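You operate a simulated robot arm through the tools that you are given. There is no shell and no other tool. Be economical: measure what you need, move in short steps, check, and stop when the job is done.

You run a simulated two-armed robot. Do the job below in one go: nothing can be reset, and whatever is moved stays where it is left.

JOB
Pick up the S card divider from the packing bench with one hand, pass it to the other hand and put it on the top of the yellow cart. Set down upright: card divider.

Only the result counts: the job must be done as asked and must still hold three seconds after the hand-in. Knocking over, shifting, dropping, spilling or breaking anything else fails it.

ROBOT AND FRAMES
Two 6-joint arms with two-finger grippers on one trunk, on a base that drives. Base frame: it is fixed to the floor where the robot stands at the start and does not move with it; the origin is under the middle of the robot, x ahead of it, y to its left, z up. Readings come in mm, degrees, newtons and seconds.
The left shoulder is at the start at [60, 143, 875], the right one opposite. With the tool pointing down near the work surface each hand reaches from about 280 to 700 mm from the robot's upright axis, wherever it stands, measured 20 degrees to its own side. Places, roughly: top of the yellow cart [700, -1300, 800]. Payload 2.45 kg a hand.
Tool frame (each hand has its own): the origin (TCP) lies between the finger pads and is the grasp point; the fingertips stand 26 mm ahead of it; z points along the fingers, y is the line along which they close. The gripper opens to 96 mm. The gripper's body begins 69 mm behind the TCP.
Orientation is that of the tool frame in the base frame, as a unit quaternion [w, x, y, z]. With the fingers straight down and closing along the base's y, the tool's x points along the base's -x, its y along +y and its z along -z.

CONTROLS
- The arms move only by the tool servo_tool. It takes "left_moves", "right_moves" or both (then of equal length, played together; a hand with none holds still); each is a list of rows, each a list of 7 numbers: the turn, a rotation vector about the tool's x, y, z in units of 5 degrees (1.0 is 5 degrees), then the shift along the tool's x, y, z in units of 30 mm (1.0 is 30 mm), then the opening in per cent of the stroke, from 0 (shut) to 100 (fully open). In form: [[ax, ay, az, dx, dy, dz, jaw], ...]. A call has 1 to 12 rows; each row shifts and turns the commanded pose from where the row before left it, along the tool's axes as they then stand. A call with a number of a shift or a turn outside -1 to 1 is refused whole. Rows are played at 5 a second. More than 50 mm and 8.6 degrees between two rows, or a gripper value outside its range, and nothing of the call is played. Where a pose cannot be reached the arm comes as near as it can. A force on the tool above 40 N (or 10 N above the force at the start of the call, whichever is more), or a blocked arm, ends the call early, and 0.2 s more pass. The fingers move at their own pace and stop on an object; they squeeze with about 39 N. The grip force told is the motor's: it shows also when the fingers shut on nothing. Time passes only in rows, and 0.2 s behind the last, so rows that do not move let the fingers close. It gives the time, the measured TCP pose, the force on the tool (base axes), the opening and the grip force at its end, in the units of the frame above (readings bear some noise), with the torque about the TCP (base axes, N m) and any sound that the robot's microphone picked up.
- Cameras (640 x 400 px; columns grow to the right, rows downward): "scene" is now at [135.4, -22, 1474.6]; the picture's right is [-0.45, -0.89, 0.00], its down [-0.68, 0.35, -0.64] and it looks along [0.57, -0.29, -0.77] (base axes); focal length 255 px, centre (320, 200). "left" rides on the left gripper at [82, -3, -98] in its tool frame; the picture's right is [0.04, 1.00, 0.00], its down [-0.73, 0.03, -0.68] and it looks along [-0.68, 0.03, 0.73] (tool axes); focal length 256 px, centre (320, 200). "right" rides on the right gripper at [81, 3, -98] in its tool frame; the picture's right is [-0.04, 1.00, 0.00], its down [-0.73, -0.03, -0.68] and it looks along [-0.68, -0.03, 0.73] (tool axes); focal length 256 px, centre (320, 200). There is no depth. A picture from a camera that has moved, and an enlarged one, comes with that camera's place and axes in the base frame and with its lens. The place of the scene camera against the robot may be out by one fixed shift of up to 18 mm in any direction.
- snapshot(camera): a new picture of that camera. The clock stands still meanwhile.
- raise_lower(by): slides the trunk up (or, below 0, down) by that many mm; the arms and the scene camera ride with it, the base frame stays. It gives what a move gives, with no picture.
- drive_base(legs): drives the robot by 1 to 6 legs, each [ahead, turn to the left] in mm and degrees, along the robot's own axes; the way and the turn of a leg run together, so that a leg with both is an arc; at most 1500 mm and 180 degrees a leg. The arms and the cameras ride along, it lands a little off, and it stops where it bumps. It gives what a move gives.
- pan_tilt(pan, tilt): turns the head with the scene camera to pan (to the left, within 86 degrees either way) and tilt (down, from -29 to 69), counted from straight ahead of the robot. It gives what a move gives.
- close_up(camera, box): a new picture of the part [left, top, right, bottom] of that camera's present view, enlarged. The clock stands still meanwhile.
- hand_in(): hands the job in; it is judged then, once.

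Go step by step. Nothing tells you exact positions but the pictures and the camera data: compare them with the known pose of the tool, close in by small moves and look again before you grip or let go. The budget is 120 turns and 88 pictures, counting those below and the enlarged ones. Unless the task says otherwise, let go and move clear before handing in, and close with one line.

The tools are called as a command line: name --argument value ..., lists and objects as JSON in quotes. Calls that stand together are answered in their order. servo_tool: Moves the arms, as the interface text tells. Its arguments: {"type":"object","properties":{"left_moves":{"type":"array","items":{"type":"array","items":{"type":"number"}}},"right_moves":{"type":"array","items":{"type":"array","items":{"type":"number"}}}},"required":[]} The other tools are called the same way: raise_lower (by) slides the trunk up or down; drive_base (legs) drives the base; pan_tilt (pan, tilt) turns the head that bears the scene camera; snapshot (camera) takes a picture; close_up (camera, box) takes an enlarged picture of a part of a camera's view; hand_in () hands the job in.

At the start:

```text
clock: 0.0
left_tcp_pos: [437.5, -30.0, 1165.1]
left_tool_rot: [0.0, 0.0, 1.0, 0.0]
left_ft_force: [-0.5, 0.6, 0.5]
left_torque: [0.0, 0.01, -0.03]
left_grip_width: 96.3
left_grip_force: 0.1
right_tcp_pos: [289.1, -390.1, 1171.4]
right_tool_rot: [0.0, -0.002, 1.0, 0.0]
right_ft_force: [0.7, -0.1, 0.0]
right_torque: [0.02, -0.03, 0.03]
right_grip_width: 96.0
right_grip_force: 0.1
trunk travel left (down, up): [-500.0, 90.0]
robot x, y, heading: [2.8, 0.9, 0.0]
head pan, tilt: [-26.8, 50.1]
```

scene: 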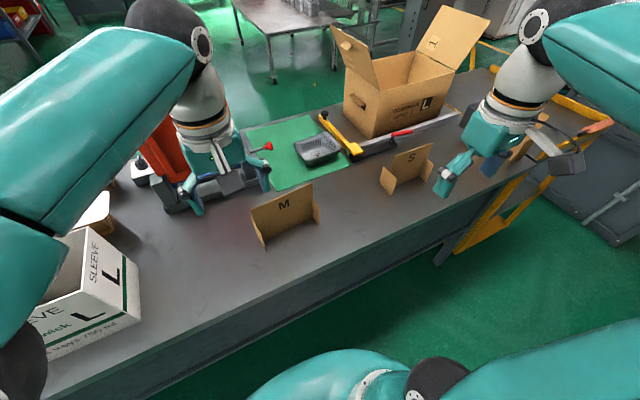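
right: 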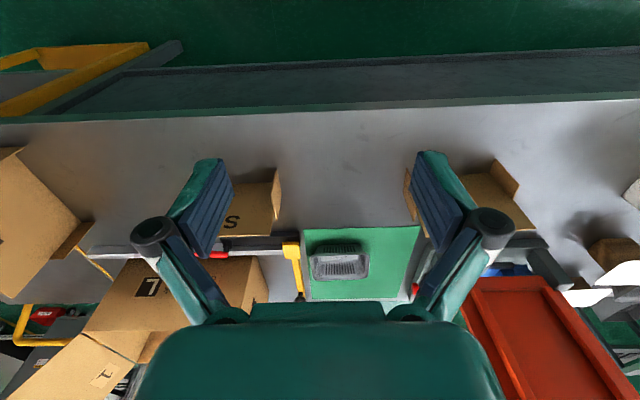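
left: 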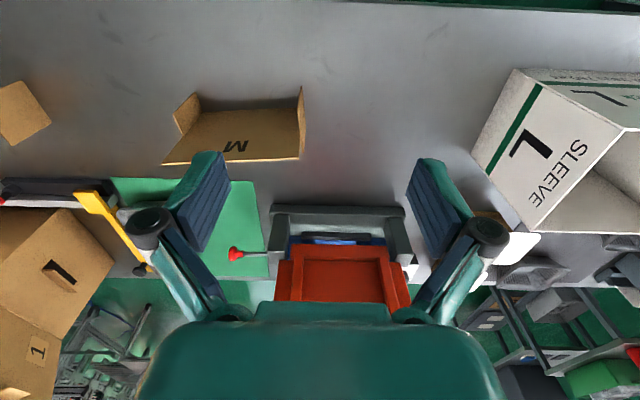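

The S divider stands on the bench ahead and to the right, near the right gripper. I'll take enlarged views to locate it.

close_up --camera "scene" --box '[340, 120, 500, 220]'

close_up --camera "right" --box '[180, 130, 340, 230]'

```text
4.00 times, centred on (420, 170) of scene
camera zoom: at [135.4, -22.0, 1474.6], right [-0.45, -0.89, 0.0], down [-0.68, 0.35, -0.64], along [0.57, -0.29, -0.77], focal length 1019 px, centre (-80, 320)
```

zoom: 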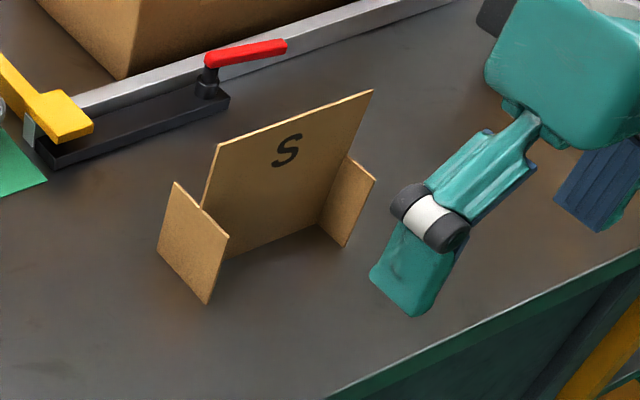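

```text
4.00 times, centred on (260, 180) of right
camera zoom: at [206.9, -387.7, 1268.7], right [0.04, 1.0, 0.0], down [0.73, -0.03, 0.68], along [0.68, -0.03, -0.73], focal length 1024 px, centre (560, 280)
```

zoom: 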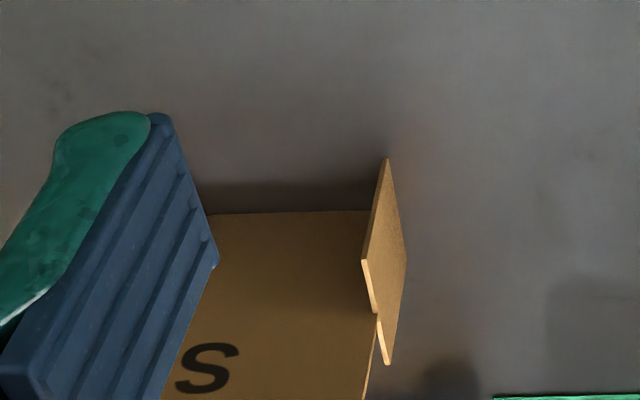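

Divider S is an H shape: the panel runs along y near x≈545, y≈-490…-633, with its foot on the bench at z≈858. That is beyond the right hand's reach, so I'll drive sideways along the bench to bring it nearer.

drive_base --legs '[[-80, 0], [0, -90], [330, 0], [0, 90]]'

pan_tilt --pan -20 --tilt 45

snapshot --camera "scene"

snapshot --camera "left"

```text
clock: 4.5
left_tcp_pos: [-12.8, -437.4, 1165.2]
left_tool_rot: [0.001, 0.623, 0.782, 0.0]
left_ft_force: [-0.7, -0.8, -0.7]
left_torque: [0.08, -0.05, -0.02]
left_grip_width: 96.1
left_grip_force: 0.0
right_tcp_pos: [-395.8, -373.7, 1170.1]
right_tool_rot: [0.001, 0.623, 0.782, 0.001]
right_ft_force: [-0.4, -0.6, 0.2]
right_torque: [0.06, -0.07, 0.01]
right_grip_width: 95.9
right_grip_force: 0.1
trunk travel left (down, up): [-500.0, 90.0]
robot x, y, heading: [-39.6, 6.8, -78.1]
head pan, tilt: [-26.8, 50.1]
stopped in leg 2: the robot was blocked; the commanded pose is now the measured one
```

```text
clock: 5.2
left_tcp_pos: [-8.9, -436.2, 1167.3]
left_tool_rot: [0.0, 0.623, 0.782, -0.002]
left_ft_force: [0.1, -0.4, -0.1]
left_torque: [-0.01, -0.02, -0.03]
left_grip_width: 95.8
left_grip_force: 0.0
right_tcp_pos: [-394.1, -371.0, 1173.2]
right_tool_rot: [0.001, 0.623, 0.783, 0.0]
right_ft_force: [-0.4, 0.8, -0.7]
right_torque: [-0.02, -0.02, -0.03]
right_grip_width: 95.8
right_grip_force: 0.1
trunk travel left (down, up): [-500.0, 90.0]
robot x, y, heading: [-37.1, 9.1, -78.5]
head pan, tilt: [-20.0, 45.0]
```

```text
82 pictures are left
camera scene: at [-31.8, -119.0, 1481.6], right [-0.99, 0.15, 0.0], down [0.1, 0.7, -0.71], along [-0.1, -0.7, -0.71], focal length 255 px, centre (320, 200)
```

scene: 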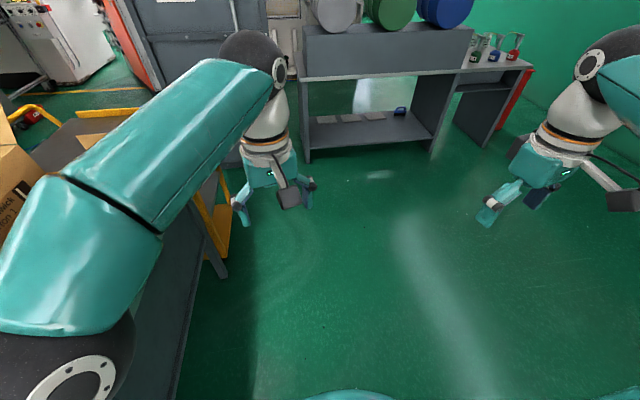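

```text
81 pictures are left
camera left: at [-30.5, -357.1, 1265.5], right [0.97, 0.26, 0.0], down [0.19, -0.71, 0.68], along [0.18, -0.66, -0.73], focal length 256 px, centre (320, 200)
```

left: 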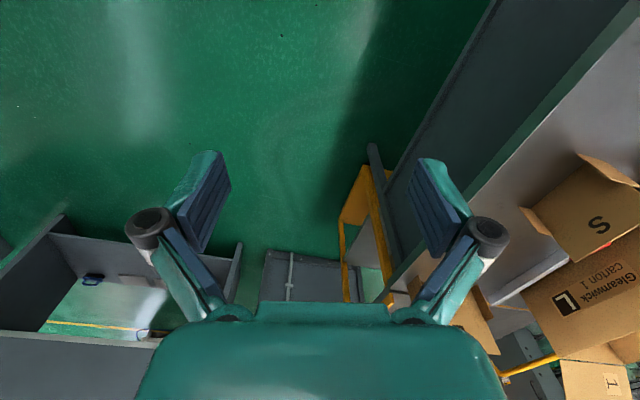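

The base was blocked while turning. I'll look around for what it touched: the right side first (behind the start pose), then the bench side.

pan_tilt --pan -80 --tilt 55

snapshot --camera "scene"

pan_tilt --pan 75 --tilt 55

snapshot --camera "scene"

```text
clock: 6.5
left_tcp_pos: [-9.1, -436.5, 1167.0]
left_tool_rot: [0.0, 0.623, 0.782, -0.002]
left_ft_force: [0.0, 0.6, 0.1]
left_torque: [0.07, 0.0, 0.0]
left_grip_width: 96.0
left_grip_force: 0.1
right_tcp_pos: [-393.7, -371.8, 1172.7]
right_tool_rot: [0.0, 0.623, 0.782, 0.0]
right_ft_force: [0.5, -0.5, 0.8]
right_torque: [-0.01, -0.01, 0.01]
right_grip_width: 96.2
right_grip_force: 0.1
trunk travel left (down, up): [-500.0, 90.0]
robot x, y, heading: [-37.1, 5.7, -78.5]
head pan, tilt: [-80.0, 55.0]
```

```text
80 pictures are left
camera scene: at [-86.8, -65.6, 1468.2], right [-0.37, 0.93, 0.0], down [0.76, 0.3, -0.57], along [-0.53, -0.21, -0.82], focal length 255 px, centre (320, 200)
```

scene: 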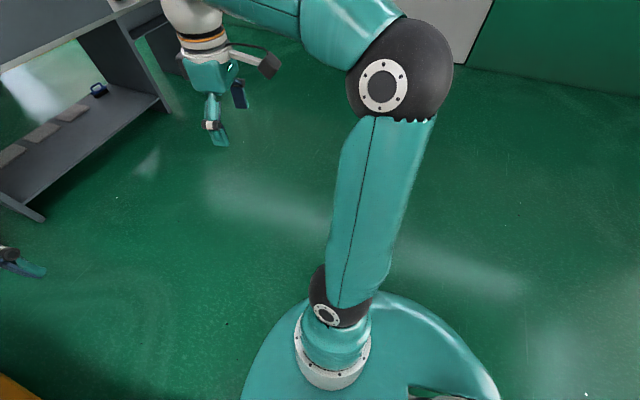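

```text
clock: 8.9
left_tcp_pos: [-9.0, -436.1, 1167.3]
left_tool_rot: [0.0, 0.623, 0.782, -0.001]
left_ft_force: [-0.4, -1.2, 0.2]
left_torque: [0.0, 0.0, -0.03]
left_grip_width: 95.8
left_grip_force: 0.1
right_tcp_pos: [-392.1, -371.8, 1172.8]
right_tool_rot: [0.0, 0.623, 0.782, -0.001]
right_ft_force: [-0.3, -0.2, 0.0]
right_torque: [-0.01, 0.01, 0.0]
right_grip_width: 96.0
right_grip_force: 0.1
trunk travel left (down, up): [-500.0, 90.0]
robot x, y, heading: [-37.1, 7.1, -78.5]
head pan, tilt: [75.0, 55.0]
```

```text
79 pictures are left
camera scene: at [52.2, -43.4, 1468.2], right [-0.06, -1.0, 0.0], down [-0.82, 0.05, -0.57], along [0.57, -0.03, -0.82], focal length 255 px, centre (320, 200)
```

scene: 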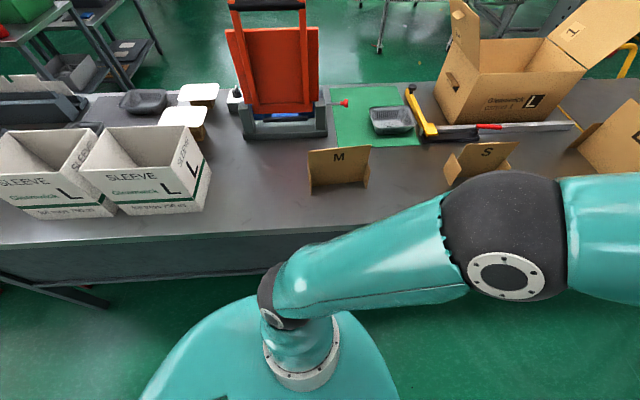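

The far side is open floor, so the base must have touched the bench side. I'll turn back a bit, back off, then go along.

drive_base --legs '[[0, 33], [-180, 0]]'

```text
clock: 12.2
left_tcp_pos: [93.7, -221.7, 1167.8]
left_tool_rot: [0.002, 0.382, 0.924, -0.001]
left_ft_force: [-0.6, -0.5, 0.2]
left_torque: [-0.01, -0.09, 0.01]
left_grip_width: 96.1
left_grip_force: 0.1
right_tcp_pos: [-265.0, -370.4, 1173.5]
right_tool_rot: [0.002, 0.382, 0.924, 0.0]
right_ft_force: [-2.4, 0.0, 1.3]
right_torque: [-0.06, -0.12, 0.0]
right_grip_width: 96.4
right_grip_force: 0.1
trunk travel left (down, up): [-500.0, 90.0]
robot x, y, heading: [-165.6, 136.4, -46.6]
head pan, tilt: [75.0, 55.0]
```

drive_base --legs '[[0, -44], [450, 0], [0, 90]]'

pan_tilt --pan -20 --tilt 45

snapshot --camera "scene"

snapshot --camera "right"

```text
clock: 15.1
left_tcp_pos: [-221.6, -312.8, 1170.5]
left_tool_rot: [-0.002, 0.698, 0.716, -0.005]
left_ft_force: [-0.7, 0.6, -0.2]
left_torque: [0.02, -0.01, 0.0]
left_grip_width: 95.7
left_grip_force: 0.0
right_tcp_pos: [-591.0, -165.1, 1173.8]
right_tool_rot: [0.0, 0.705, 0.71, -0.001]
right_ft_force: [-0.3, 0.1, 0.2]
right_torque: [0.03, -0.03, -0.02]
right_grip_width: 96.0
right_grip_force: 0.0
trunk travel left (down, up): [-500.0, 90.0]
robot x, y, heading: [-140.7, 132.4, -90.7]
head pan, tilt: [75.0, 55.0]
stopped in leg 2: the robot was blocked; the commanded pose is now the measured one
```

```text
clock: 16.8
left_tcp_pos: [-222.2, -314.2, 1171.3]
left_tool_rot: [-0.002, 0.699, 0.715, -0.005]
left_ft_force: [-0.2, 0.3, -0.4]
left_torque: [0.0, -0.01, 0.02]
left_grip_width: 95.8
left_grip_force: 0.1
right_tcp_pos: [-589.5, -163.5, 1174.7]
right_tool_rot: [0.0, 0.704, 0.71, -0.001]
right_ft_force: [0.4, 0.2, 1.2]
right_torque: [0.0, -0.05, -0.03]
right_grip_width: 96.1
right_grip_force: 0.1
trunk travel left (down, up): [-500.0, 90.0]
robot x, y, heading: [-143.3, 131.0, -90.8]
head pan, tilt: [-20.0, 45.0]
```

```text
78 pictures are left
camera scene: at [-165.1, 6.0, 1481.6], right [-0.94, 0.35, 0.0], down [0.25, 0.66, -0.71], along [-0.25, -0.66, -0.71], focal length 255 px, centre (320, 200)
```

scene: 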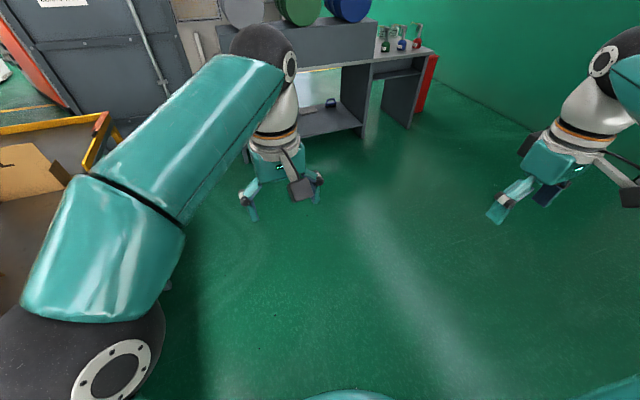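

```text
77 pictures are left
camera right: at [-587.5, -82.4, 1271.5], right [1.0, -0.03, 0.0], down [-0.02, -0.73, 0.68], along [-0.02, -0.68, -0.73], focal length 256 px, centre (320, 200)
```

right: 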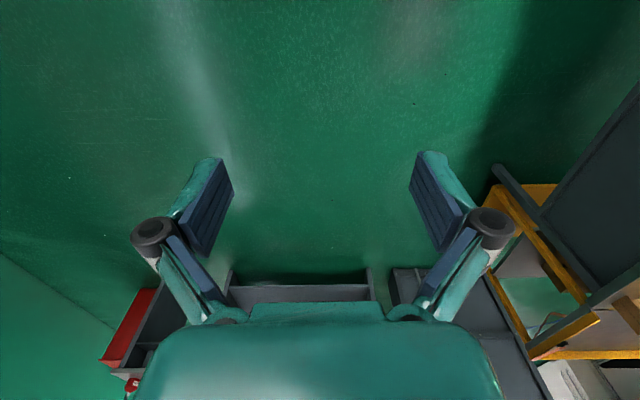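

Driving ahead was blocked at once. I need to see what stands near the base; I'll look straight down ahead and to the left.

pan_tilt --pan 0 --tilt 69

snapshot --camera "scene"

pan_tilt --pan 60 --tilt 60

snapshot --camera "scene"

```text
clock: 17.7
left_tcp_pos: [-222.8, -313.8, 1171.7]
left_tool_rot: [-0.002, 0.699, 0.715, -0.004]
left_ft_force: [0.2, -1.0, 0.2]
left_torque: [-0.03, 0.01, 0.01]
left_grip_width: 95.9
left_grip_force: 0.1
right_tcp_pos: [-589.4, -163.6, 1174.2]
right_tool_rot: [0.0, 0.705, 0.71, 0.0]
right_ft_force: [-0.7, -0.1, 0.6]
right_torque: [0.01, -0.01, 0.01]
right_grip_width: 96.0
right_grip_force: 0.1
trunk travel left (down, up): [-500.0, 90.0]
robot x, y, heading: [-139.3, 132.6, -90.5]
head pan, tilt: [0.0, 68.8]
```

```text
76 pictures are left
camera scene: at [-137.1, 26.1, 1452.8], right [-1.0, 0.01, 0.0], down [0.01, 0.93, -0.36], along [0.0, -0.36, -0.93], focal length 255 px, centre (320, 200)
```

scene: 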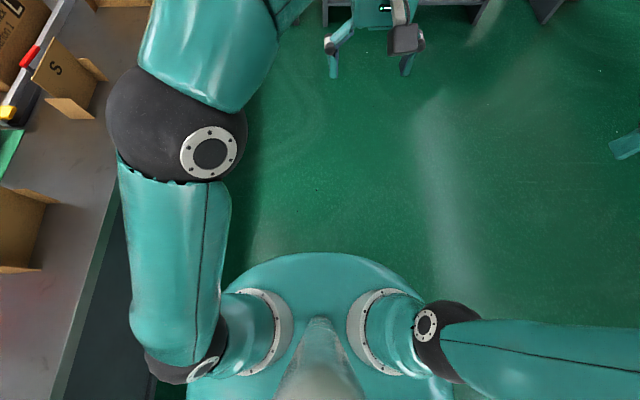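

```text
clock: 19.0
left_tcp_pos: [-220.8, -312.1, 1171.1]
left_tool_rot: [-0.003, 0.698, 0.716, -0.004]
left_ft_force: [-0.6, 0.1, 0.3]
left_torque: [0.02, 0.01, 0.01]
left_grip_width: 95.9
left_grip_force: 0.1
right_tcp_pos: [-590.7, -162.8, 1173.9]
right_tool_rot: [0.001, 0.704, 0.71, -0.001]
right_ft_force: [0.6, 0.2, -0.2]
right_torque: [0.03, 0.0, 0.0]
right_grip_width: 96.0
right_grip_force: 0.2
trunk travel left (down, up): [-500.0, 90.0]
robot x, y, heading: [-143.1, 128.6, -90.5]
head pan, tilt: [60.0, 60.0]
```

```text
75 pictures are left
camera scene: at [-79.1, 48.0, 1462.1], right [-0.51, -0.86, 0.0], down [-0.74, 0.44, -0.5], along [0.43, -0.26, -0.87], focal length 255 px, centre (320, 200)
```

scene: 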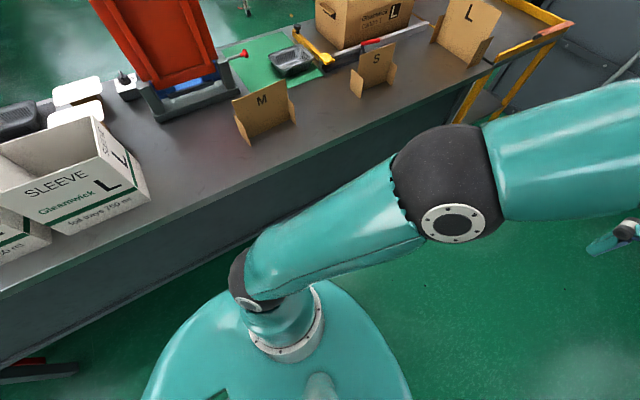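

Nothing visible stands ahead of the base. I'll test with a short move forward.

drive_base --legs '[[60, 0]]'

```text
clock: 20.0
left_tcp_pos: [-223.4, -375.9, 1169.8]
left_tool_rot: [-0.003, 0.698, 0.716, -0.004]
left_ft_force: [0.9, -1.0, -0.4]
left_torque: [0.07, -0.03, -0.02]
left_grip_width: 95.8
left_grip_force: 0.0
right_tcp_pos: [-590.2, -226.7, 1173.8]
right_tool_rot: [-0.001, 0.703, 0.711, 0.001]
right_ft_force: [-0.7, 0.1, -0.5]
right_torque: [0.1, -0.03, 0.02]
right_grip_width: 95.9
right_grip_force: 0.0
trunk travel left (down, up): [-500.0, 90.0]
robot x, y, heading: [-145.1, 71.2, -90.7]
head pan, tilt: [60.0, 60.0]
```

That worked, so I'll continue forward.

drive_base --legs '[[200, 0]]'

drive_base --legs '[[190, 0]]'

drive_base --legs '[[0, 45]]'

```text
clock: 21.6
left_tcp_pos: [-224.3, -577.7, 1171.4]
left_tool_rot: [-0.002, 0.698, 0.716, -0.004]
left_ft_force: [-0.3, -0.1, 0.2]
left_torque: [0.08, -0.02, -0.02]
left_grip_width: 95.6
left_grip_force: 0.0
right_tcp_pos: [-592.8, -428.4, 1174.0]
right_tool_rot: [0.0, 0.703, 0.711, 0.001]
right_ft_force: [0.3, -0.9, 0.6]
right_torque: [0.06, -0.03, -0.03]
right_grip_width: 95.7
right_grip_force: 0.0
trunk travel left (down, up): [-500.0, 90.0]
robot x, y, heading: [-146.3, -131.1, -90.6]
head pan, tilt: [60.0, 60.0]
```

```text
clock: 23.1
left_tcp_pos: [-225.9, -769.6, 1171.0]
left_tool_rot: [-0.002, 0.697, 0.717, -0.004]
left_ft_force: [-1.0, 0.2, 0.6]
left_torque: [0.02, 0.02, 0.01]
left_grip_width: 95.8
left_grip_force: 0.0
right_tcp_pos: [-594.8, -619.2, 1176.0]
right_tool_rot: [0.001, 0.703, 0.711, 0.0]
right_ft_force: [0.1, -0.2, -0.5]
right_torque: [0.03, 0.01, -0.01]
right_grip_width: 96.2
right_grip_force: 0.1
trunk travel left (down, up): [-500.0, 90.0]
robot x, y, heading: [-146.7, -320.1, -90.6]
head pan, tilt: [60.0, 60.0]
```

```text
clock: 25.9
left_tcp_pos: [109.8, -694.1, 1172.1]
left_tool_rot: [0.0, 0.37, 0.929, -0.004]
left_ft_force: [-0.2, 0.2, 0.7]
left_torque: [0.01, -0.02, 0.01]
left_grip_width: 96.1
left_grip_force: 0.2
right_tcp_pos: [-255.7, -847.4, 1174.8]
right_tool_rot: [0.0, 0.379, 0.926, 0.0]
right_ft_force: [-0.1, -1.0, 0.1]
right_torque: [0.01, 0.0, 0.0]
right_grip_width: 96.1
right_grip_force: 0.1
trunk travel left (down, up): [-500.0, 90.0]
robot x, y, heading: [-165.9, -345.0, -45.8]
head pan, tilt: [60.0, 60.0]
```

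drive_base --legs '[[0, 45]]'

pan_tilt --pan -15 --tilt 45

snapshot --camera "scene"

```text
clock: 28.5
left_tcp_pos: [278.7, -401.5, 1172.9]
left_tool_rot: [0.001, -0.004, 1.0, -0.005]
left_ft_force: [-0.1, -0.6, -0.8]
left_torque: [-0.02, 0.05, 0.01]
left_grip_width: 96.1
left_grip_force: 0.1
right_tcp_pos: [122.7, -768.7, 1175.8]
right_tool_rot: [-0.001, 0.003, 1.0, 0.001]
right_ft_force: [0.4, -0.6, 0.5]
right_torque: [0.01, -0.01, 0.02]
right_grip_width: 96.0
right_grip_force: 0.0
trunk travel left (down, up): [-500.0, 90.0]
robot x, y, heading: [-168.0, -368.4, -2.0]
head pan, tilt: [60.0, 60.0]
```

```text
clock: 30.0
left_tcp_pos: [278.0, -401.3, 1173.6]
left_tool_rot: [0.002, -0.005, 1.0, -0.004]
left_ft_force: [0.1, 0.4, 0.2]
left_torque: [0.0, -0.02, -0.01]
left_grip_width: 96.2
left_grip_force: 0.0
right_tcp_pos: [122.3, -767.7, 1174.8]
right_tool_rot: [0.001, 0.002, 1.0, -0.001]
right_ft_force: [0.9, 0.2, 0.7]
right_torque: [0.03, -0.02, 0.0]
right_grip_width: 96.4
right_grip_force: 0.1
trunk travel left (down, up): [-500.0, 90.0]
robot x, y, heading: [-168.0, -368.0, -1.8]
head pan, tilt: [-15.0, 45.0]
```

```text
74 pictures are left
camera scene: at [-21.5, -382.4, 1481.6], right [-0.29, -0.96, 0.0], down [-0.68, 0.21, -0.71], along [0.68, -0.21, -0.71], focal length 255 px, centre (320, 200)
```

scene: 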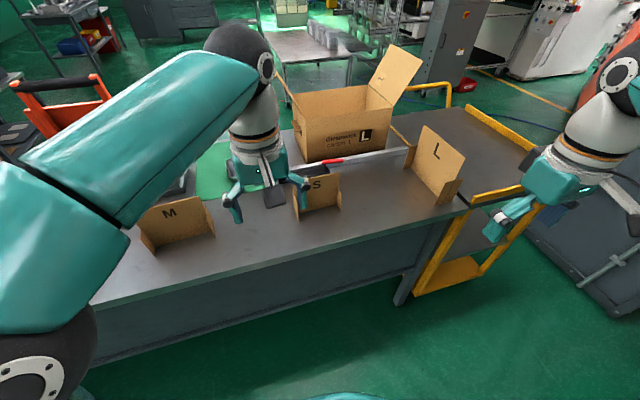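

The robot now faces the bench with S ahead and slightly right. I'll drive in, move the left hand aside and bring the right hand over, turned so that its jaws close along x.

drive_base --legs '[[140, 2]]'

servo_tool --left_moves '[[0, 0, 0, 0, 1, 0, 100], [0, 0, 0, 0, 1, 0, 100], [0, 0, 0, 0, 1, 0, 100], [0, 0, 0, 0, 1, 0, 100], [0, 0, 0, 0, 1, 0, 100], [0, 0, 0, 0, 1, 0, 100], [0, 0, 0, 0, 0, 0, 100], [0, 0, 0, 0, 0, 0, 100], [0, 0, 0, 0, 0, 0, 100]]' --right_moves '[[0, 0, -1, 0, 0, 0, 100], [0, 0, -1, 0, 0, 0, 100], [0, 0, -1, 0, 0, 0, 100], [0, 0, -1, 0, 0, 0, 100], [0, 0, -1, 0, 0, 0, 100], [0, 0, -1, 0, 0, 0, 100], [0, 0, -1, 0, 0, 0, 100], [0, 0, -1, 0, 0, 0, 100], [0, 0, -1, 0, 0, 0, 100]]'

```text
clock: 31.4
left_tcp_pos: [426.0, -388.6, 1171.2]
left_tool_rot: [0.001, -0.022, 1.0, -0.004]
left_ft_force: [0.0, 0.4, 0.0]
left_torque: [0.0, 0.03, -0.01]
left_grip_width: 96.1
left_grip_force: 0.0
right_tcp_pos: [282.6, -759.6, 1175.7]
right_tool_rot: [-0.001, -0.015, 1.0, 0.0]
right_ft_force: [1.0, 0.5, -0.6]
right_torque: [-0.02, 0.05, -0.01]
right_grip_width: 95.8
right_grip_force: 0.1
trunk travel left (down, up): [-500.0, 90.0]
robot x, y, heading: [-25.9, -372.4, 0.0]
head pan, tilt: [-15.0, 45.0]
```

```text
clock: 33.4
left_tcp_pos: [414.4, -209.4, 1171.9]
left_tool_rot: [0.002, -0.022, 1.0, -0.005]
left_ft_force: [0.1, -0.3, -0.1]
left_torque: [0.03, 0.05, 0.01]
left_grip_width: 96.1
left_grip_force: 0.1
right_tcp_pos: [280.5, -759.7, 1176.4]
right_tool_rot: [0.0, -0.397, 0.918, 0.0]
right_ft_force: [-1.4, -0.7, -0.1]
right_torque: [-0.07, 0.0, 0.03]
right_grip_width: 95.9
right_grip_force: 0.1
trunk travel left (down, up): [-500.0, 90.0]
robot x, y, heading: [-19.6, -371.7, 0.3]
head pan, tilt: [-15.0, 45.0]
```

servo_tool --right_moves '[[0, 0, -1, 0, 0, 0, 100], [0, 0, -1, 0, 0, 0, 100], [0, 0, -1, 0, 0, 0, 100], [0, 0, -1, 0, 0, 0, 100], [0, 0, -1, 0, 0, 0, 100], [0, 0, -1, 0, 0, 0, 100], [0, 0, -1, 0, 0, 0, 100], [0, 0, -1, 0, 0, 0, 100], [0, 0, -0.6, 0, 0, 0, 100]]'

servo_tool --right_moves '[[0, 0, 0, -0.8, -1, 0, 100], [0, 0, 0, -0.8, -1, 0, 100], [0, 0, 0, -0.8, -1, 0, 100], [0, 0, 0, -0.8, -1, 0, 100], [0, 0, 0, -0.8, -1, 0, 100], [0, 0, 0, -0.6, -1, 0, 100], [0, 0, 0, 0, 0, 0, 100]]'

snapshot --camera "right"

snapshot --camera "scene"

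```text
clock: 35.4
left_tcp_pos: [413.6, -210.4, 1172.2]
left_tool_rot: [0.002, -0.023, 1.0, -0.004]
left_ft_force: [-0.7, -0.3, -1.5]
left_torque: [-0.02, -0.02, -0.01]
left_grip_width: 96.1
left_grip_force: 0.1
right_tcp_pos: [281.8, -760.3, 1176.6]
right_tool_rot: [0.0, -0.706, 0.708, -0.001]
right_ft_force: [0.0, -1.0, 0.3]
right_torque: [0.0, -0.01, -0.04]
right_grip_width: 96.1
right_grip_force: 0.0
trunk travel left (down, up): [-500.0, 90.0]
robot x, y, heading: [-20.4, -368.3, 0.2]
head pan, tilt: [-15.0, 45.0]
```

```text
clock: 37.0
left_tcp_pos: [413.8, -210.2, 1171.7]
left_tool_rot: [0.002, -0.023, 1.0, -0.004]
left_ft_force: [0.2, 0.6, 0.3]
left_torque: [0.0, -0.04, 0.0]
left_grip_width: 96.2
left_grip_force: 0.2
right_tcp_pos: [459.2, -622.8, 1175.7]
right_tool_rot: [0.0, -0.706, 0.709, 0.001]
right_ft_force: [-1.3, -0.6, 0.2]
right_torque: [0.01, -0.01, 0.0]
right_grip_width: 95.8
right_grip_force: 0.0
trunk travel left (down, up): [-500.0, 90.0]
robot x, y, heading: [-19.4, -375.3, -0.1]
head pan, tilt: [-15.0, 45.0]
```

```text
73 pictures are left
camera right: at [454.9, -705.8, 1273.8], right [-1.0, 0.05, 0.0], down [0.03, 0.73, 0.68], along [0.03, 0.68, -0.73], focal length 256 px, centre (320, 200)
```

right: 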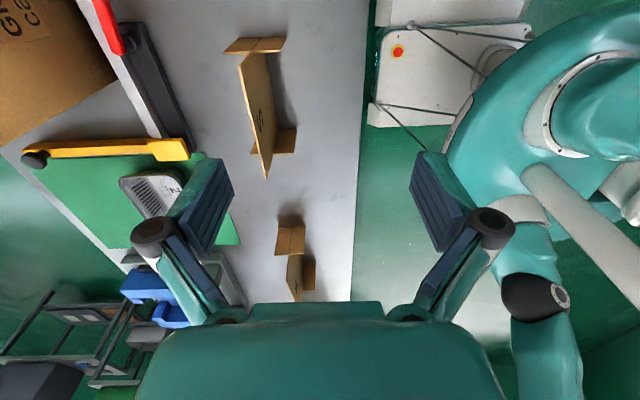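

```text
72 pictures are left
camera scene: at [123.2, -381.9, 1481.7], right [-0.26, -0.97, 0.0], down [-0.68, 0.18, -0.71], along [0.68, -0.18, -0.71], focal length 255 px, centre (320, 200)
```

scene: 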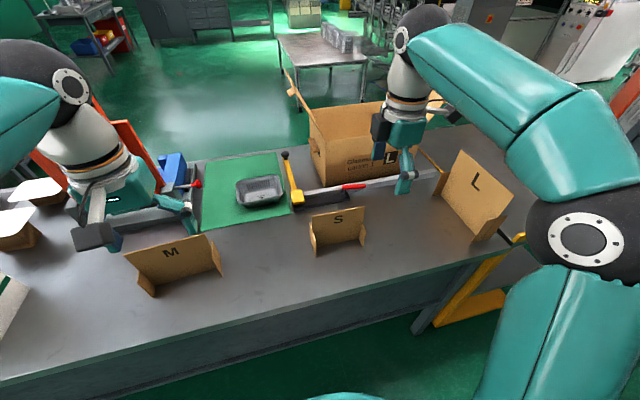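

The right camera now looks along the panel of S. I'll enlarge both views to measure it.

close_up --camera "right" --box '[190, 20, 350, 120]'

close_up --camera "right" --box '[200, 100, 360, 200]'

close_up --camera "scene" --box '[260, 180, 420, 280]'

```text
4.00 times, centred on (270, 70) of right
camera zoom: at [454.9, -705.8, 1273.8], right [-1.0, 0.05, 0.0], down [0.03, 0.73, 0.68], along [0.03, 0.68, -0.73], focal length 1024 px, centre (520, 720)
```

zoom: 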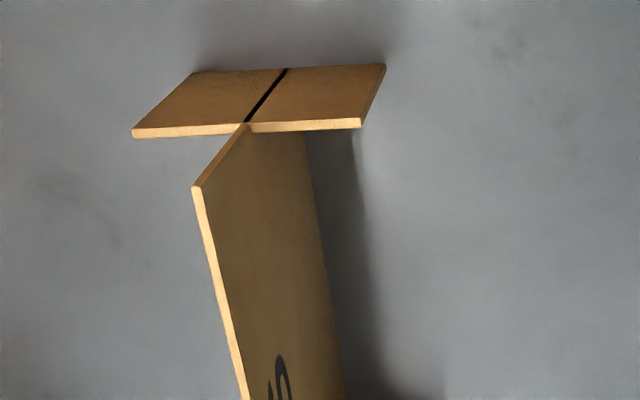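

```text
4.00 times, centred on (280, 150) of right
camera zoom: at [454.9, -705.8, 1273.8], right [-1.0, 0.05, 0.0], down [0.03, 0.73, 0.68], along [0.03, 0.68, -0.73], focal length 1024 px, centre (480, 400)
```

zoom: 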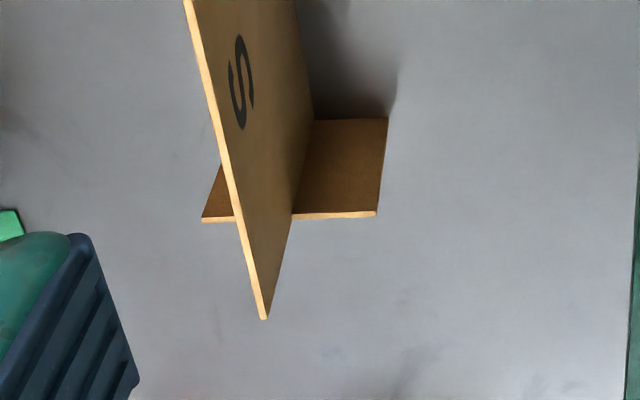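

```text
4.00 times, centred on (340, 230) of scene
camera zoom: at [123.2, -381.9, 1481.7], right [-0.26, -0.97, 0.0], down [-0.68, 0.18, -0.71], along [0.68, -0.18, -0.71], focal length 1019 px, centre (240, 80)
```

zoom: 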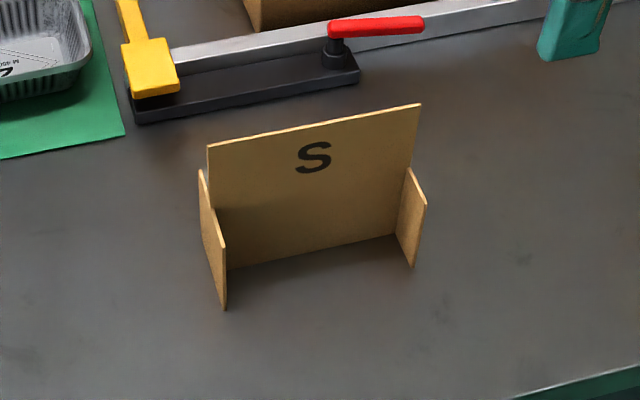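

The panel of S runs along y from about -488 to -631 at x≈540, with its top at z≈992 and the bench at z≈858. I'll hover the right hand over the panel's right end.

servo_tool --right_moves '[[0, 0, 0, -0.2, -0.9, 0, 100], [0, 0, 0, -0.2, -0.9, 0, 100], [0, 0, 0, -0.2, -0.9, 0, 100], [0, 0, 0, 0, 0, 1, 100], [0, 0, 0, 0, 0, 1, 100], [0, 0, 0, 0, 0, 1, 100], [0, 0, 0, 0, 0, 0, 100], [0, 0, 0, 0, 0, 0, 100]]'

snapshot --camera "right"

close_up --camera "scene" --box '[260, 130, 460, 255]'

```text
clock: 38.8
left_tcp_pos: [414.7, -208.8, 1172.4]
left_tool_rot: [0.002, -0.022, 1.0, -0.004]
left_ft_force: [-0.1, 0.0, 0.0]
left_torque: [0.01, -0.01, 0.0]
left_grip_width: 96.1
left_grip_force: 0.1
right_tcp_pos: [540.3, -604.8, 1084.4]
right_tool_rot: [0.0, -0.705, 0.709, 0.001]
right_ft_force: [0.7, 0.9, -0.2]
right_torque: [0.01, -0.01, 0.01]
right_grip_width: 96.0
right_grip_force: 0.1
right hand out of reach, approached as far as the arm can: row 3
trunk travel left (down, up): [-500.0, 90.0]
robot x, y, heading: [-22.4, -372.6, 0.3]
head pan, tilt: [-15.0, 45.0]
```

```text
68 pictures are left
camera right: at [535.7, -687.0, 1182.0], right [-1.0, 0.05, 0.0], down [0.03, 0.73, 0.68], along [0.03, 0.68, -0.73], focal length 256 px, centre (320, 200)
```

right: 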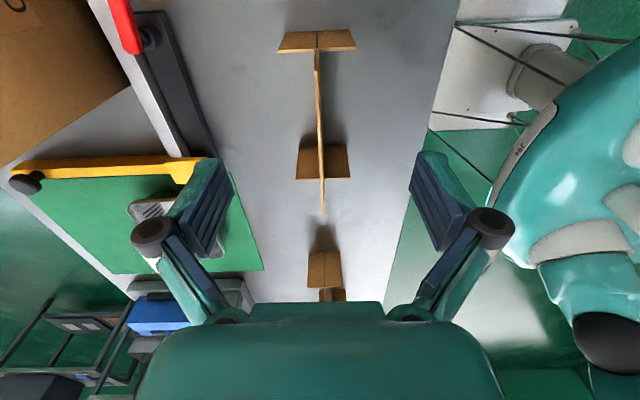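

```text
3.20 times, centred on (360, 192) of scene
camera zoom: at [124.3, -381.7, 1481.6], right [-0.26, -0.97, 0.0], down [-0.68, 0.18, -0.71], along [0.68, -0.18, -0.71], focal length 815 px, centre (192, 224)
```

zoom: 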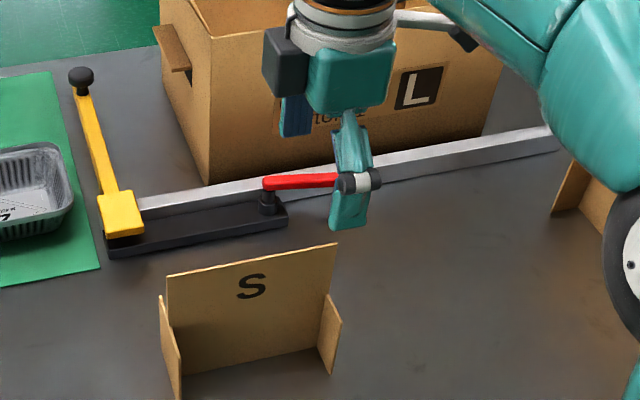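

The right jaws straddle the panel symmetrically. I'll descend 60 mm and check clearance to the L divider.

servo_tool --right_moves '[[0, 0, 0, 0, 0, 0.7, 100], [0, 0, 0, 0, 0, 0.7, 100], [0, 0, 0, 0, 0, 0.6, 100], [0, 0, 0, 0, 0, 0, 100]]'

snapshot --camera "scene"

snapshot --camera "right"

```text
clock: 39.8
left_tcp_pos: [415.8, -209.3, 1172.4]
left_tool_rot: [0.001, -0.023, 1.0, -0.005]
left_ft_force: [-0.2, -1.0, -1.0]
left_torque: [0.01, 0.01, 0.02]
left_grip_width: 95.9
left_grip_force: 0.1
right_tcp_pos: [538.9, -606.0, 1024.6]
right_tool_rot: [0.0, -0.705, 0.709, 0.0]
right_ft_force: [-0.1, 0.8, 0.6]
right_torque: [0.03, 0.01, -0.01]
right_grip_width: 96.3
right_grip_force: 0.1
trunk travel left (down, up): [-500.0, 90.0]
robot x, y, heading: [-22.4, -371.0, 0.4]
head pan, tilt: [-15.0, 45.0]
```

```text
66 pictures are left
camera scene: at [124.2, -381.6, 1481.6], right [-0.26, -0.97, 0.0], down [-0.68, 0.18, -0.71], along [0.68, -0.18, -0.71], focal length 255 px, centre (320, 200)
```

scene: 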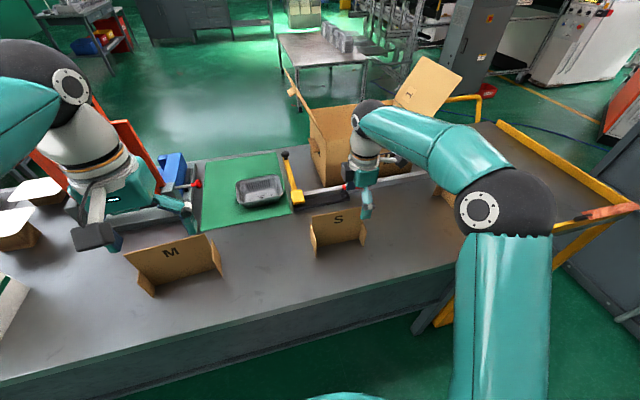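

```text
65 pictures are left
camera right: at [535.1, -688.1, 1121.7], right [-1.0, 0.05, 0.0], down [0.03, 0.73, 0.68], along [0.03, 0.68, -0.73], focal length 256 px, centre (320, 200)
```

right: 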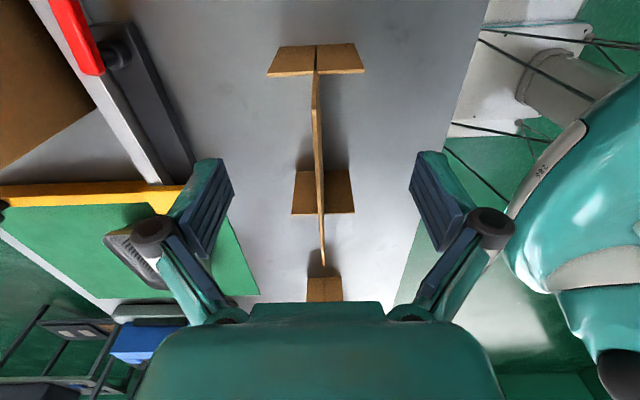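

Clear. I'll descend the last 50 mm and close.

servo_tool --right_moves '[[0, 0, 0, 0, 0, 0.6, 100], [0, 0, 0, 0, 0, 0.6, 100], [0, 0, 0, 0, 0, 0.45, 100], [0, 0, 0, 0, 0, 0, 100]]'

close_up --camera "scene" --box '[280, 150, 440, 250]'

close_up --camera "right" --box '[220, 10, 420, 310]'

```text
clock: 40.8
left_tcp_pos: [414.4, -210.4, 1171.2]
left_tool_rot: [0.002, -0.023, 1.0, -0.003]
left_ft_force: [0.7, 0.3, -0.2]
left_torque: [-0.01, 0.03, -0.01]
left_grip_width: 96.2
left_grip_force: 0.1
right_tcp_pos: [539.3, -604.7, 975.4]
right_tool_rot: [0.0, -0.705, 0.709, -0.001]
right_ft_force: [0.3, 0.0, -0.2]
right_torque: [-0.04, -0.02, 0.01]
right_grip_width: 96.3
right_grip_force: 0.0
trunk travel left (down, up): [-500.0, 90.0]
robot x, y, heading: [-21.0, -373.7, 0.1]
head pan, tilt: [-15.0, 45.0]
```

```text
4.00 times, centred on (360, 200) of scene
camera zoom: at [124.3, -381.7, 1481.6], right [-0.26, -0.97, 0.0], down [-0.68, 0.18, -0.71], along [0.68, -0.18, -0.71], focal length 1019 px, centre (160, 200)
```

zoom: 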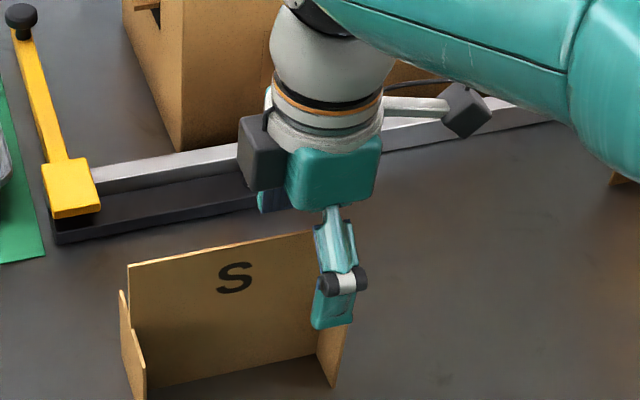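

```text
1.33 times, centred on (320, 160) of right
camera zoom: at [535.3, -687.3, 1072.3], right [-1.0, 0.05, 0.0], down [0.03, 0.73, 0.68], along [0.03, 0.68, -0.73], focal length 341 px, centre (320, 253)
```

zoom: 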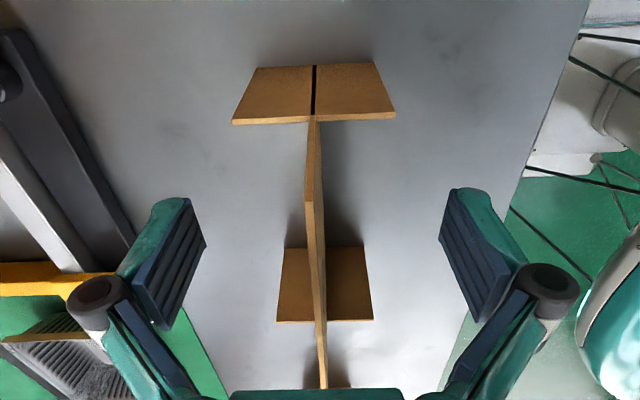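

servo_tool --right_moves '[[0, 0, 0, 0, 0, 0, 0], [0, 0, 0, 0, 0, 0, 0], [0, 0, 0, 0, 0, 0, 0], [0, 0, 0, 0, 0, 0, 0], [0, 0, 0, 0, 0, 0, 0], [0, 0, 0, 0, 0, 0, 0]]'

close_up --camera "right" --box '[220, 10, 420, 310]'

```text
clock: 42.2
left_tcp_pos: [414.3, -210.0, 1171.6]
left_tool_rot: [0.002, -0.023, 1.0, -0.004]
left_ft_force: [-0.2, -0.1, 0.5]
left_torque: [-0.02, -0.06, -0.01]
left_grip_width: 95.8
left_grip_force: 0.0
right_tcp_pos: [540.0, -604.8, 975.3]
right_tool_rot: [0.0, -0.706, 0.708, 0.0]
right_ft_force: [0.0, 0.0, 1.1]
right_torque: [0.02, 0.01, -0.01]
right_grip_width: 5.9
right_grip_force: 31.1
trunk travel left (down, up): [-500.0, 90.0]
robot x, y, heading: [-20.4, -376.0, 0.0]
head pan, tilt: [-15.0, 45.0]
```

```text
1.33 times, centred on (320, 160) of right
camera zoom: at [535.5, -687.3, 1072.4], right [-1.0, 0.05, 0.0], down [0.03, 0.73, 0.68], along [0.03, 0.68, -0.73], focal length 341 px, centre (320, 253)
```

zoom: 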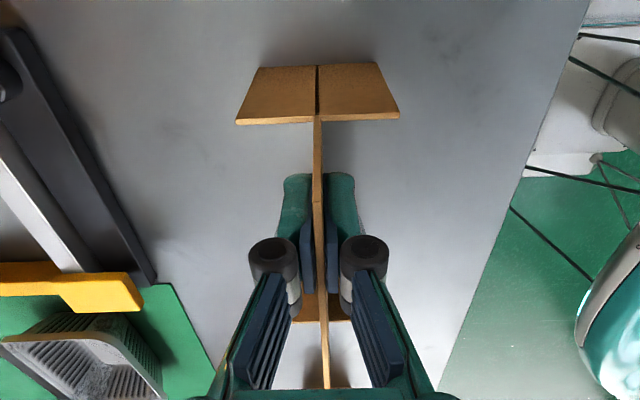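

Gripped (5.9 mm wide). Lifting straight up.

servo_tool --right_moves '[[0, 0, 0, 0, 0, -0.5, 0], [0, 0, 0, 0, 0, -0.7, 0], [0, 0, 0, 0, 0, -0.8, 0], [0, 0, 0, 0, 0, -0.8, 0], [0, 0, 0, 0, 0, -0.8, 0], [0, 0, 0, 0, 0, -0.8, 0], [0, 0, 0, 0, 0, -0.3, 0], [0, 0, 0, 0, 0, 0, 0]]'

snapshot --camera "scene"

snapshot --camera "right"

```text
clock: 44.0
left_tcp_pos: [414.5, -208.2, 1172.6]
left_tool_rot: [0.002, -0.023, 1.0, -0.004]
left_ft_force: [-0.1, 0.1, -0.1]
left_torque: [-0.03, 0.01, -0.01]
left_grip_width: 95.8
left_grip_force: 0.1
right_tcp_pos: [539.6, -604.8, 1117.3]
right_tool_rot: [0.0, -0.705, 0.709, 0.0]
right_ft_force: [0.3, 1.0, 0.0]
right_torque: [-0.03, 0.0, 0.03]
right_grip_width: 6.1
right_grip_force: 31.4
trunk travel left (down, up): [-500.0, 90.0]
robot x, y, heading: [-20.9, -376.9, 0.1]
head pan, tilt: [-15.0, 45.0]
```

```text
61 pictures are left
camera scene: at [124.4, -381.7, 1481.5], right [-0.26, -0.97, 0.0], down [-0.68, 0.18, -0.71], along [0.68, -0.18, -0.71], focal length 255 px, centre (320, 200)
```

scene: 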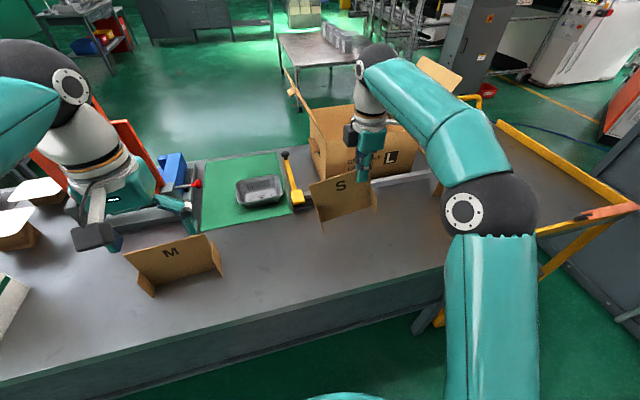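

```text
60 pictures are left
camera right: at [535.8, -687.2, 1214.1], right [-1.0, 0.05, 0.0], down [0.03, 0.73, 0.68], along [0.03, 0.68, -0.73], focal length 256 px, centre (320, 200)
```

right: 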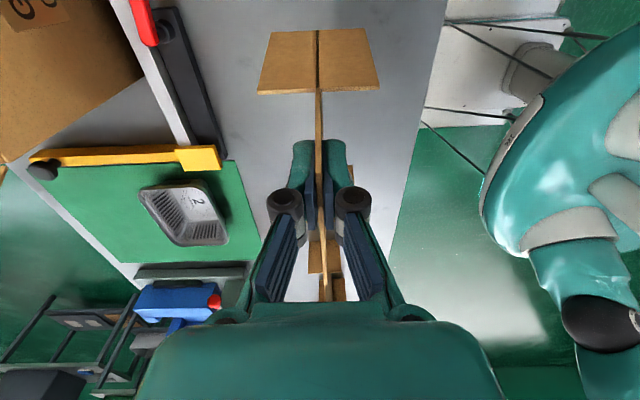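

S is held cleanly. Now I turn the left hand 90° and tilt it 45° so it can take the panel's left upper corner. The right hand stays put meanwhile.

servo_tool --left_moves '[[0, 0, 1, 0.5, 0, 0, 100], [0, 0, 1, 0.5, 0, 0, 100], [0, 0, 1, 0, 0, 0, 100], [0, 0, 1, 0, 0, 0, 100], [0, 0, 1, 0, 0, 0, 100], [0, 0, 1, 0, 0, 0, 100], [0, 0, 1, 0, 0, 0, 100], [0, 0, 1, 0, 0, 0, 100], [0, 0, 1, 0, 0, 0, 100], [0, 0, 1, 0, 0, 0, 100], [0, 0, 1, 0, 0, 0, 100], [0, 0, 1, 0, 0, 0, 100]]'

servo_tool --left_moves '[[0, 0, 1, 0, 0, 0, 100], [0, 0, 1, 0, 0, 0, 100], [0, 0, 1, 0, 0, 0, 100], [0, 0, 1, 0, 0, 0, 100], [0, 0, 1, 0, 0, 0, 100], [0, 0, 0.5, 0, 0, 0, 100], [0, -1, 0, 0, 0, 0, 100], [0, -1, 0, 0, 0, 0, 100], [0, -1, 0, 0, 0, 0, 100], [0, -1, 0, 0, 0, 0, 100], [0, -1, 0, 0, 0, 0, 100], [0, -1, 0, 0, 0, 0, 100]]'

```text
clock: 46.6
left_tcp_pos: [384.9, -208.6, 1171.9]
left_tool_rot: [0.004, 0.481, 0.877, -0.003]
left_ft_force: [-0.9, -1.4, 0.2]
left_torque: [-0.02, 0.03, -0.01]
left_grip_width: 96.0
left_grip_force: 0.0
right_tcp_pos: [539.0, -605.0, 1116.2]
right_tool_rot: [0.0, -0.706, 0.708, 0.0]
right_ft_force: [-0.1, -0.4, -0.7]
right_torque: [-0.01, 0.01, 0.02]
right_grip_width: 6.0
right_grip_force: 31.0
trunk travel left (down, up): [-500.0, 90.0]
robot x, y, heading: [-19.6, -371.5, -0.0]
head pan, tilt: [-15.0, 45.0]
```

```text
clock: 49.2
left_tcp_pos: [385.3, -208.6, 1171.2]
left_tool_rot: [0.197, 0.651, 0.712, -0.176]
left_ft_force: [0.3, 0.0, 0.1]
left_torque: [0.0, 0.01, -0.02]
left_grip_width: 96.3
left_grip_force: 0.1
right_tcp_pos: [538.0, -605.9, 1116.3]
right_tool_rot: [0.0, -0.705, 0.709, 0.0]
right_ft_force: [-0.6, -0.5, -0.2]
right_torque: [-0.02, -0.02, 0.01]
right_grip_width: 6.0
right_grip_force: 30.9
trunk travel left (down, up): [-500.0, 90.0]
robot x, y, heading: [-20.1, -377.4, -0.0]
head pan, tilt: [-15.0, 45.0]
```

servo_tool --left_moves '[[0.5, 0, 0.866, 0, 0, 0, 100], [0, -1, 0, 0, 0, 0, 100], [0, -1, 0, 0, 0, 0, 100], [0, -1, 0, 0, 0, 0, 100], [0, 0, 0, 0, 0, 0, 100], [0, 0, 0, 0, 0, 0, 100], [0, 0, 0, 0, 0, 0, 100]]' --right_moves '[[0, 0, 0, -0.97, 0.66, 0, 0], [0, 0, 0, -0.97, 0.66, 0, 0], [0, 0, 0, -0.97, 0.66, 0, 0], [0, 0, 0, -0.97, 0.66, 0, 0], [0, 0, 0, -0.97, 0.66, 0, 0], [0, 0, 0, -0.97, 0.66, 0, 0], [0, 0, 0, 0, 0, 0, 0]]'

pan_tilt --pan 0 --tilt 40

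snapshot --camera "scene"

snapshot --camera "left"

```text
clock: 50.8
left_tcp_pos: [385.2, -209.5, 1172.2]
left_tool_rot: [0.275, 0.652, 0.653, -0.272]
left_ft_force: [0.5, -0.9, 0.7]
left_torque: [0.0, 0.03, -0.01]
left_grip_width: 95.9
left_grip_force: 0.1
right_tcp_pos: [422.1, -430.5, 1116.2]
right_tool_rot: [0.001, -0.706, 0.709, 0.001]
right_ft_force: [-0.7, -0.2, -0.4]
right_torque: [-0.03, 0.01, 0.0]
right_grip_width: 6.2
right_grip_force: 30.8
trunk travel left (down, up): [-500.0, 90.0]
robot x, y, heading: [-23.3, -373.0, 0.4]
head pan, tilt: [-15.0, 45.0]
```

```text
clock: 51.5
left_tcp_pos: [385.8, -209.4, 1173.1]
left_tool_rot: [0.276, 0.651, 0.653, -0.271]
left_ft_force: [-0.6, 0.2, -0.2]
left_torque: [-0.02, -0.01, 0.03]
left_grip_width: 95.8
left_grip_force: 0.0
right_tcp_pos: [422.8, -432.0, 1117.4]
right_tool_rot: [-0.001, -0.705, 0.709, 0.0]
right_ft_force: [-0.1, -0.5, 0.2]
right_torque: [-0.01, -0.01, -0.02]
right_grip_width: 6.2
right_grip_force: 30.9
trunk travel left (down, up): [-500.0, 90.0]
robot x, y, heading: [-21.9, -374.9, 0.1]
head pan, tilt: [0.0, 40.0]
```

```text
59 pictures are left
camera scene: at [130.7, -360.7, 1488.8], right [0.0, -1.0, 0.0], down [-0.64, 0.0, -0.77], along [0.77, 0.0, -0.64], focal length 255 px, centre (320, 200)
```

scene: 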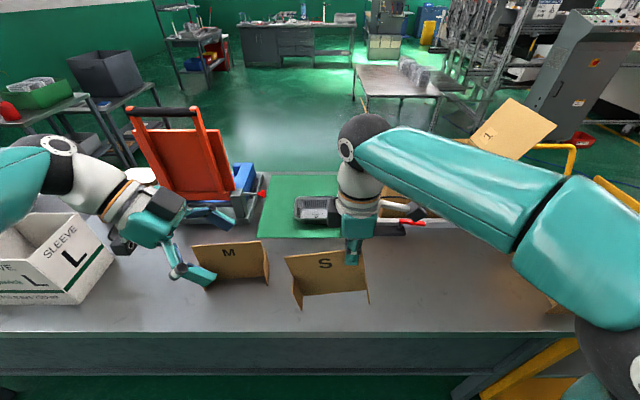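

```text
58 pictures are left
camera left: at [382.3, -81.7, 1183.1], right [1.0, 0.03, -0.02], down [0.03, -0.03, 1.0], along [0.03, -1.0, -0.03], focal length 256 px, centre (320, 200)
```

left: 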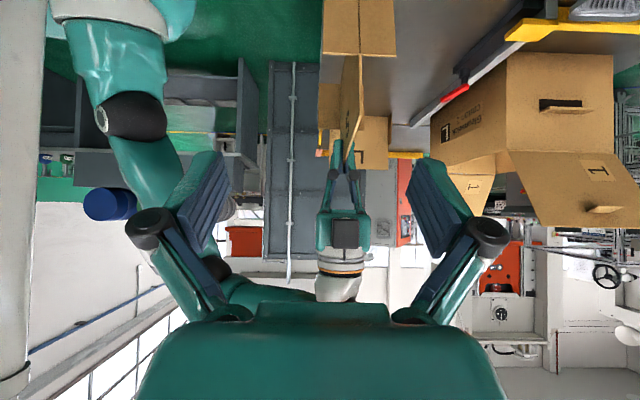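

close_up --camera "scene" --box '[260, 220, 420, 320]'

close_up --camera "left" --box '[280, 0, 420, 260]'

```text
4.00 times, centred on (340, 270) of scene
camera zoom: at [130.7, -360.7, 1488.8], right [0.0, -1.0, 0.0], down [-0.64, 0.0, -0.77], along [0.77, 0.0, -0.64], focal length 1019 px, centre (240, -80)
```

zoom: 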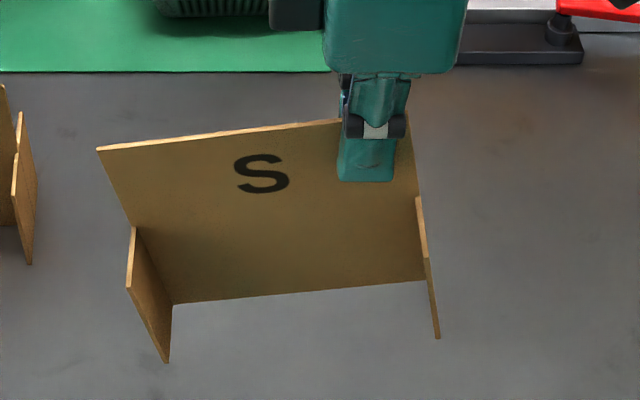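

```text
1.54 times, centred on (350, 130) of left
camera zoom: at [382.3, -81.7, 1183.1], right [1.0, 0.03, -0.02], down [0.03, -0.03, 1.0], along [0.03, -1.0, -0.03], focal length 394 px, centre (274, 308)
```

zoom: 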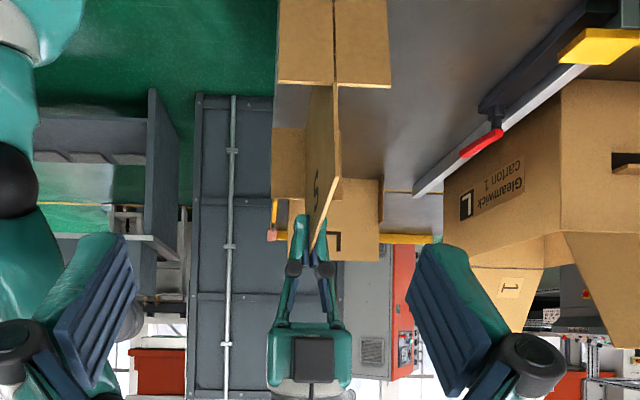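

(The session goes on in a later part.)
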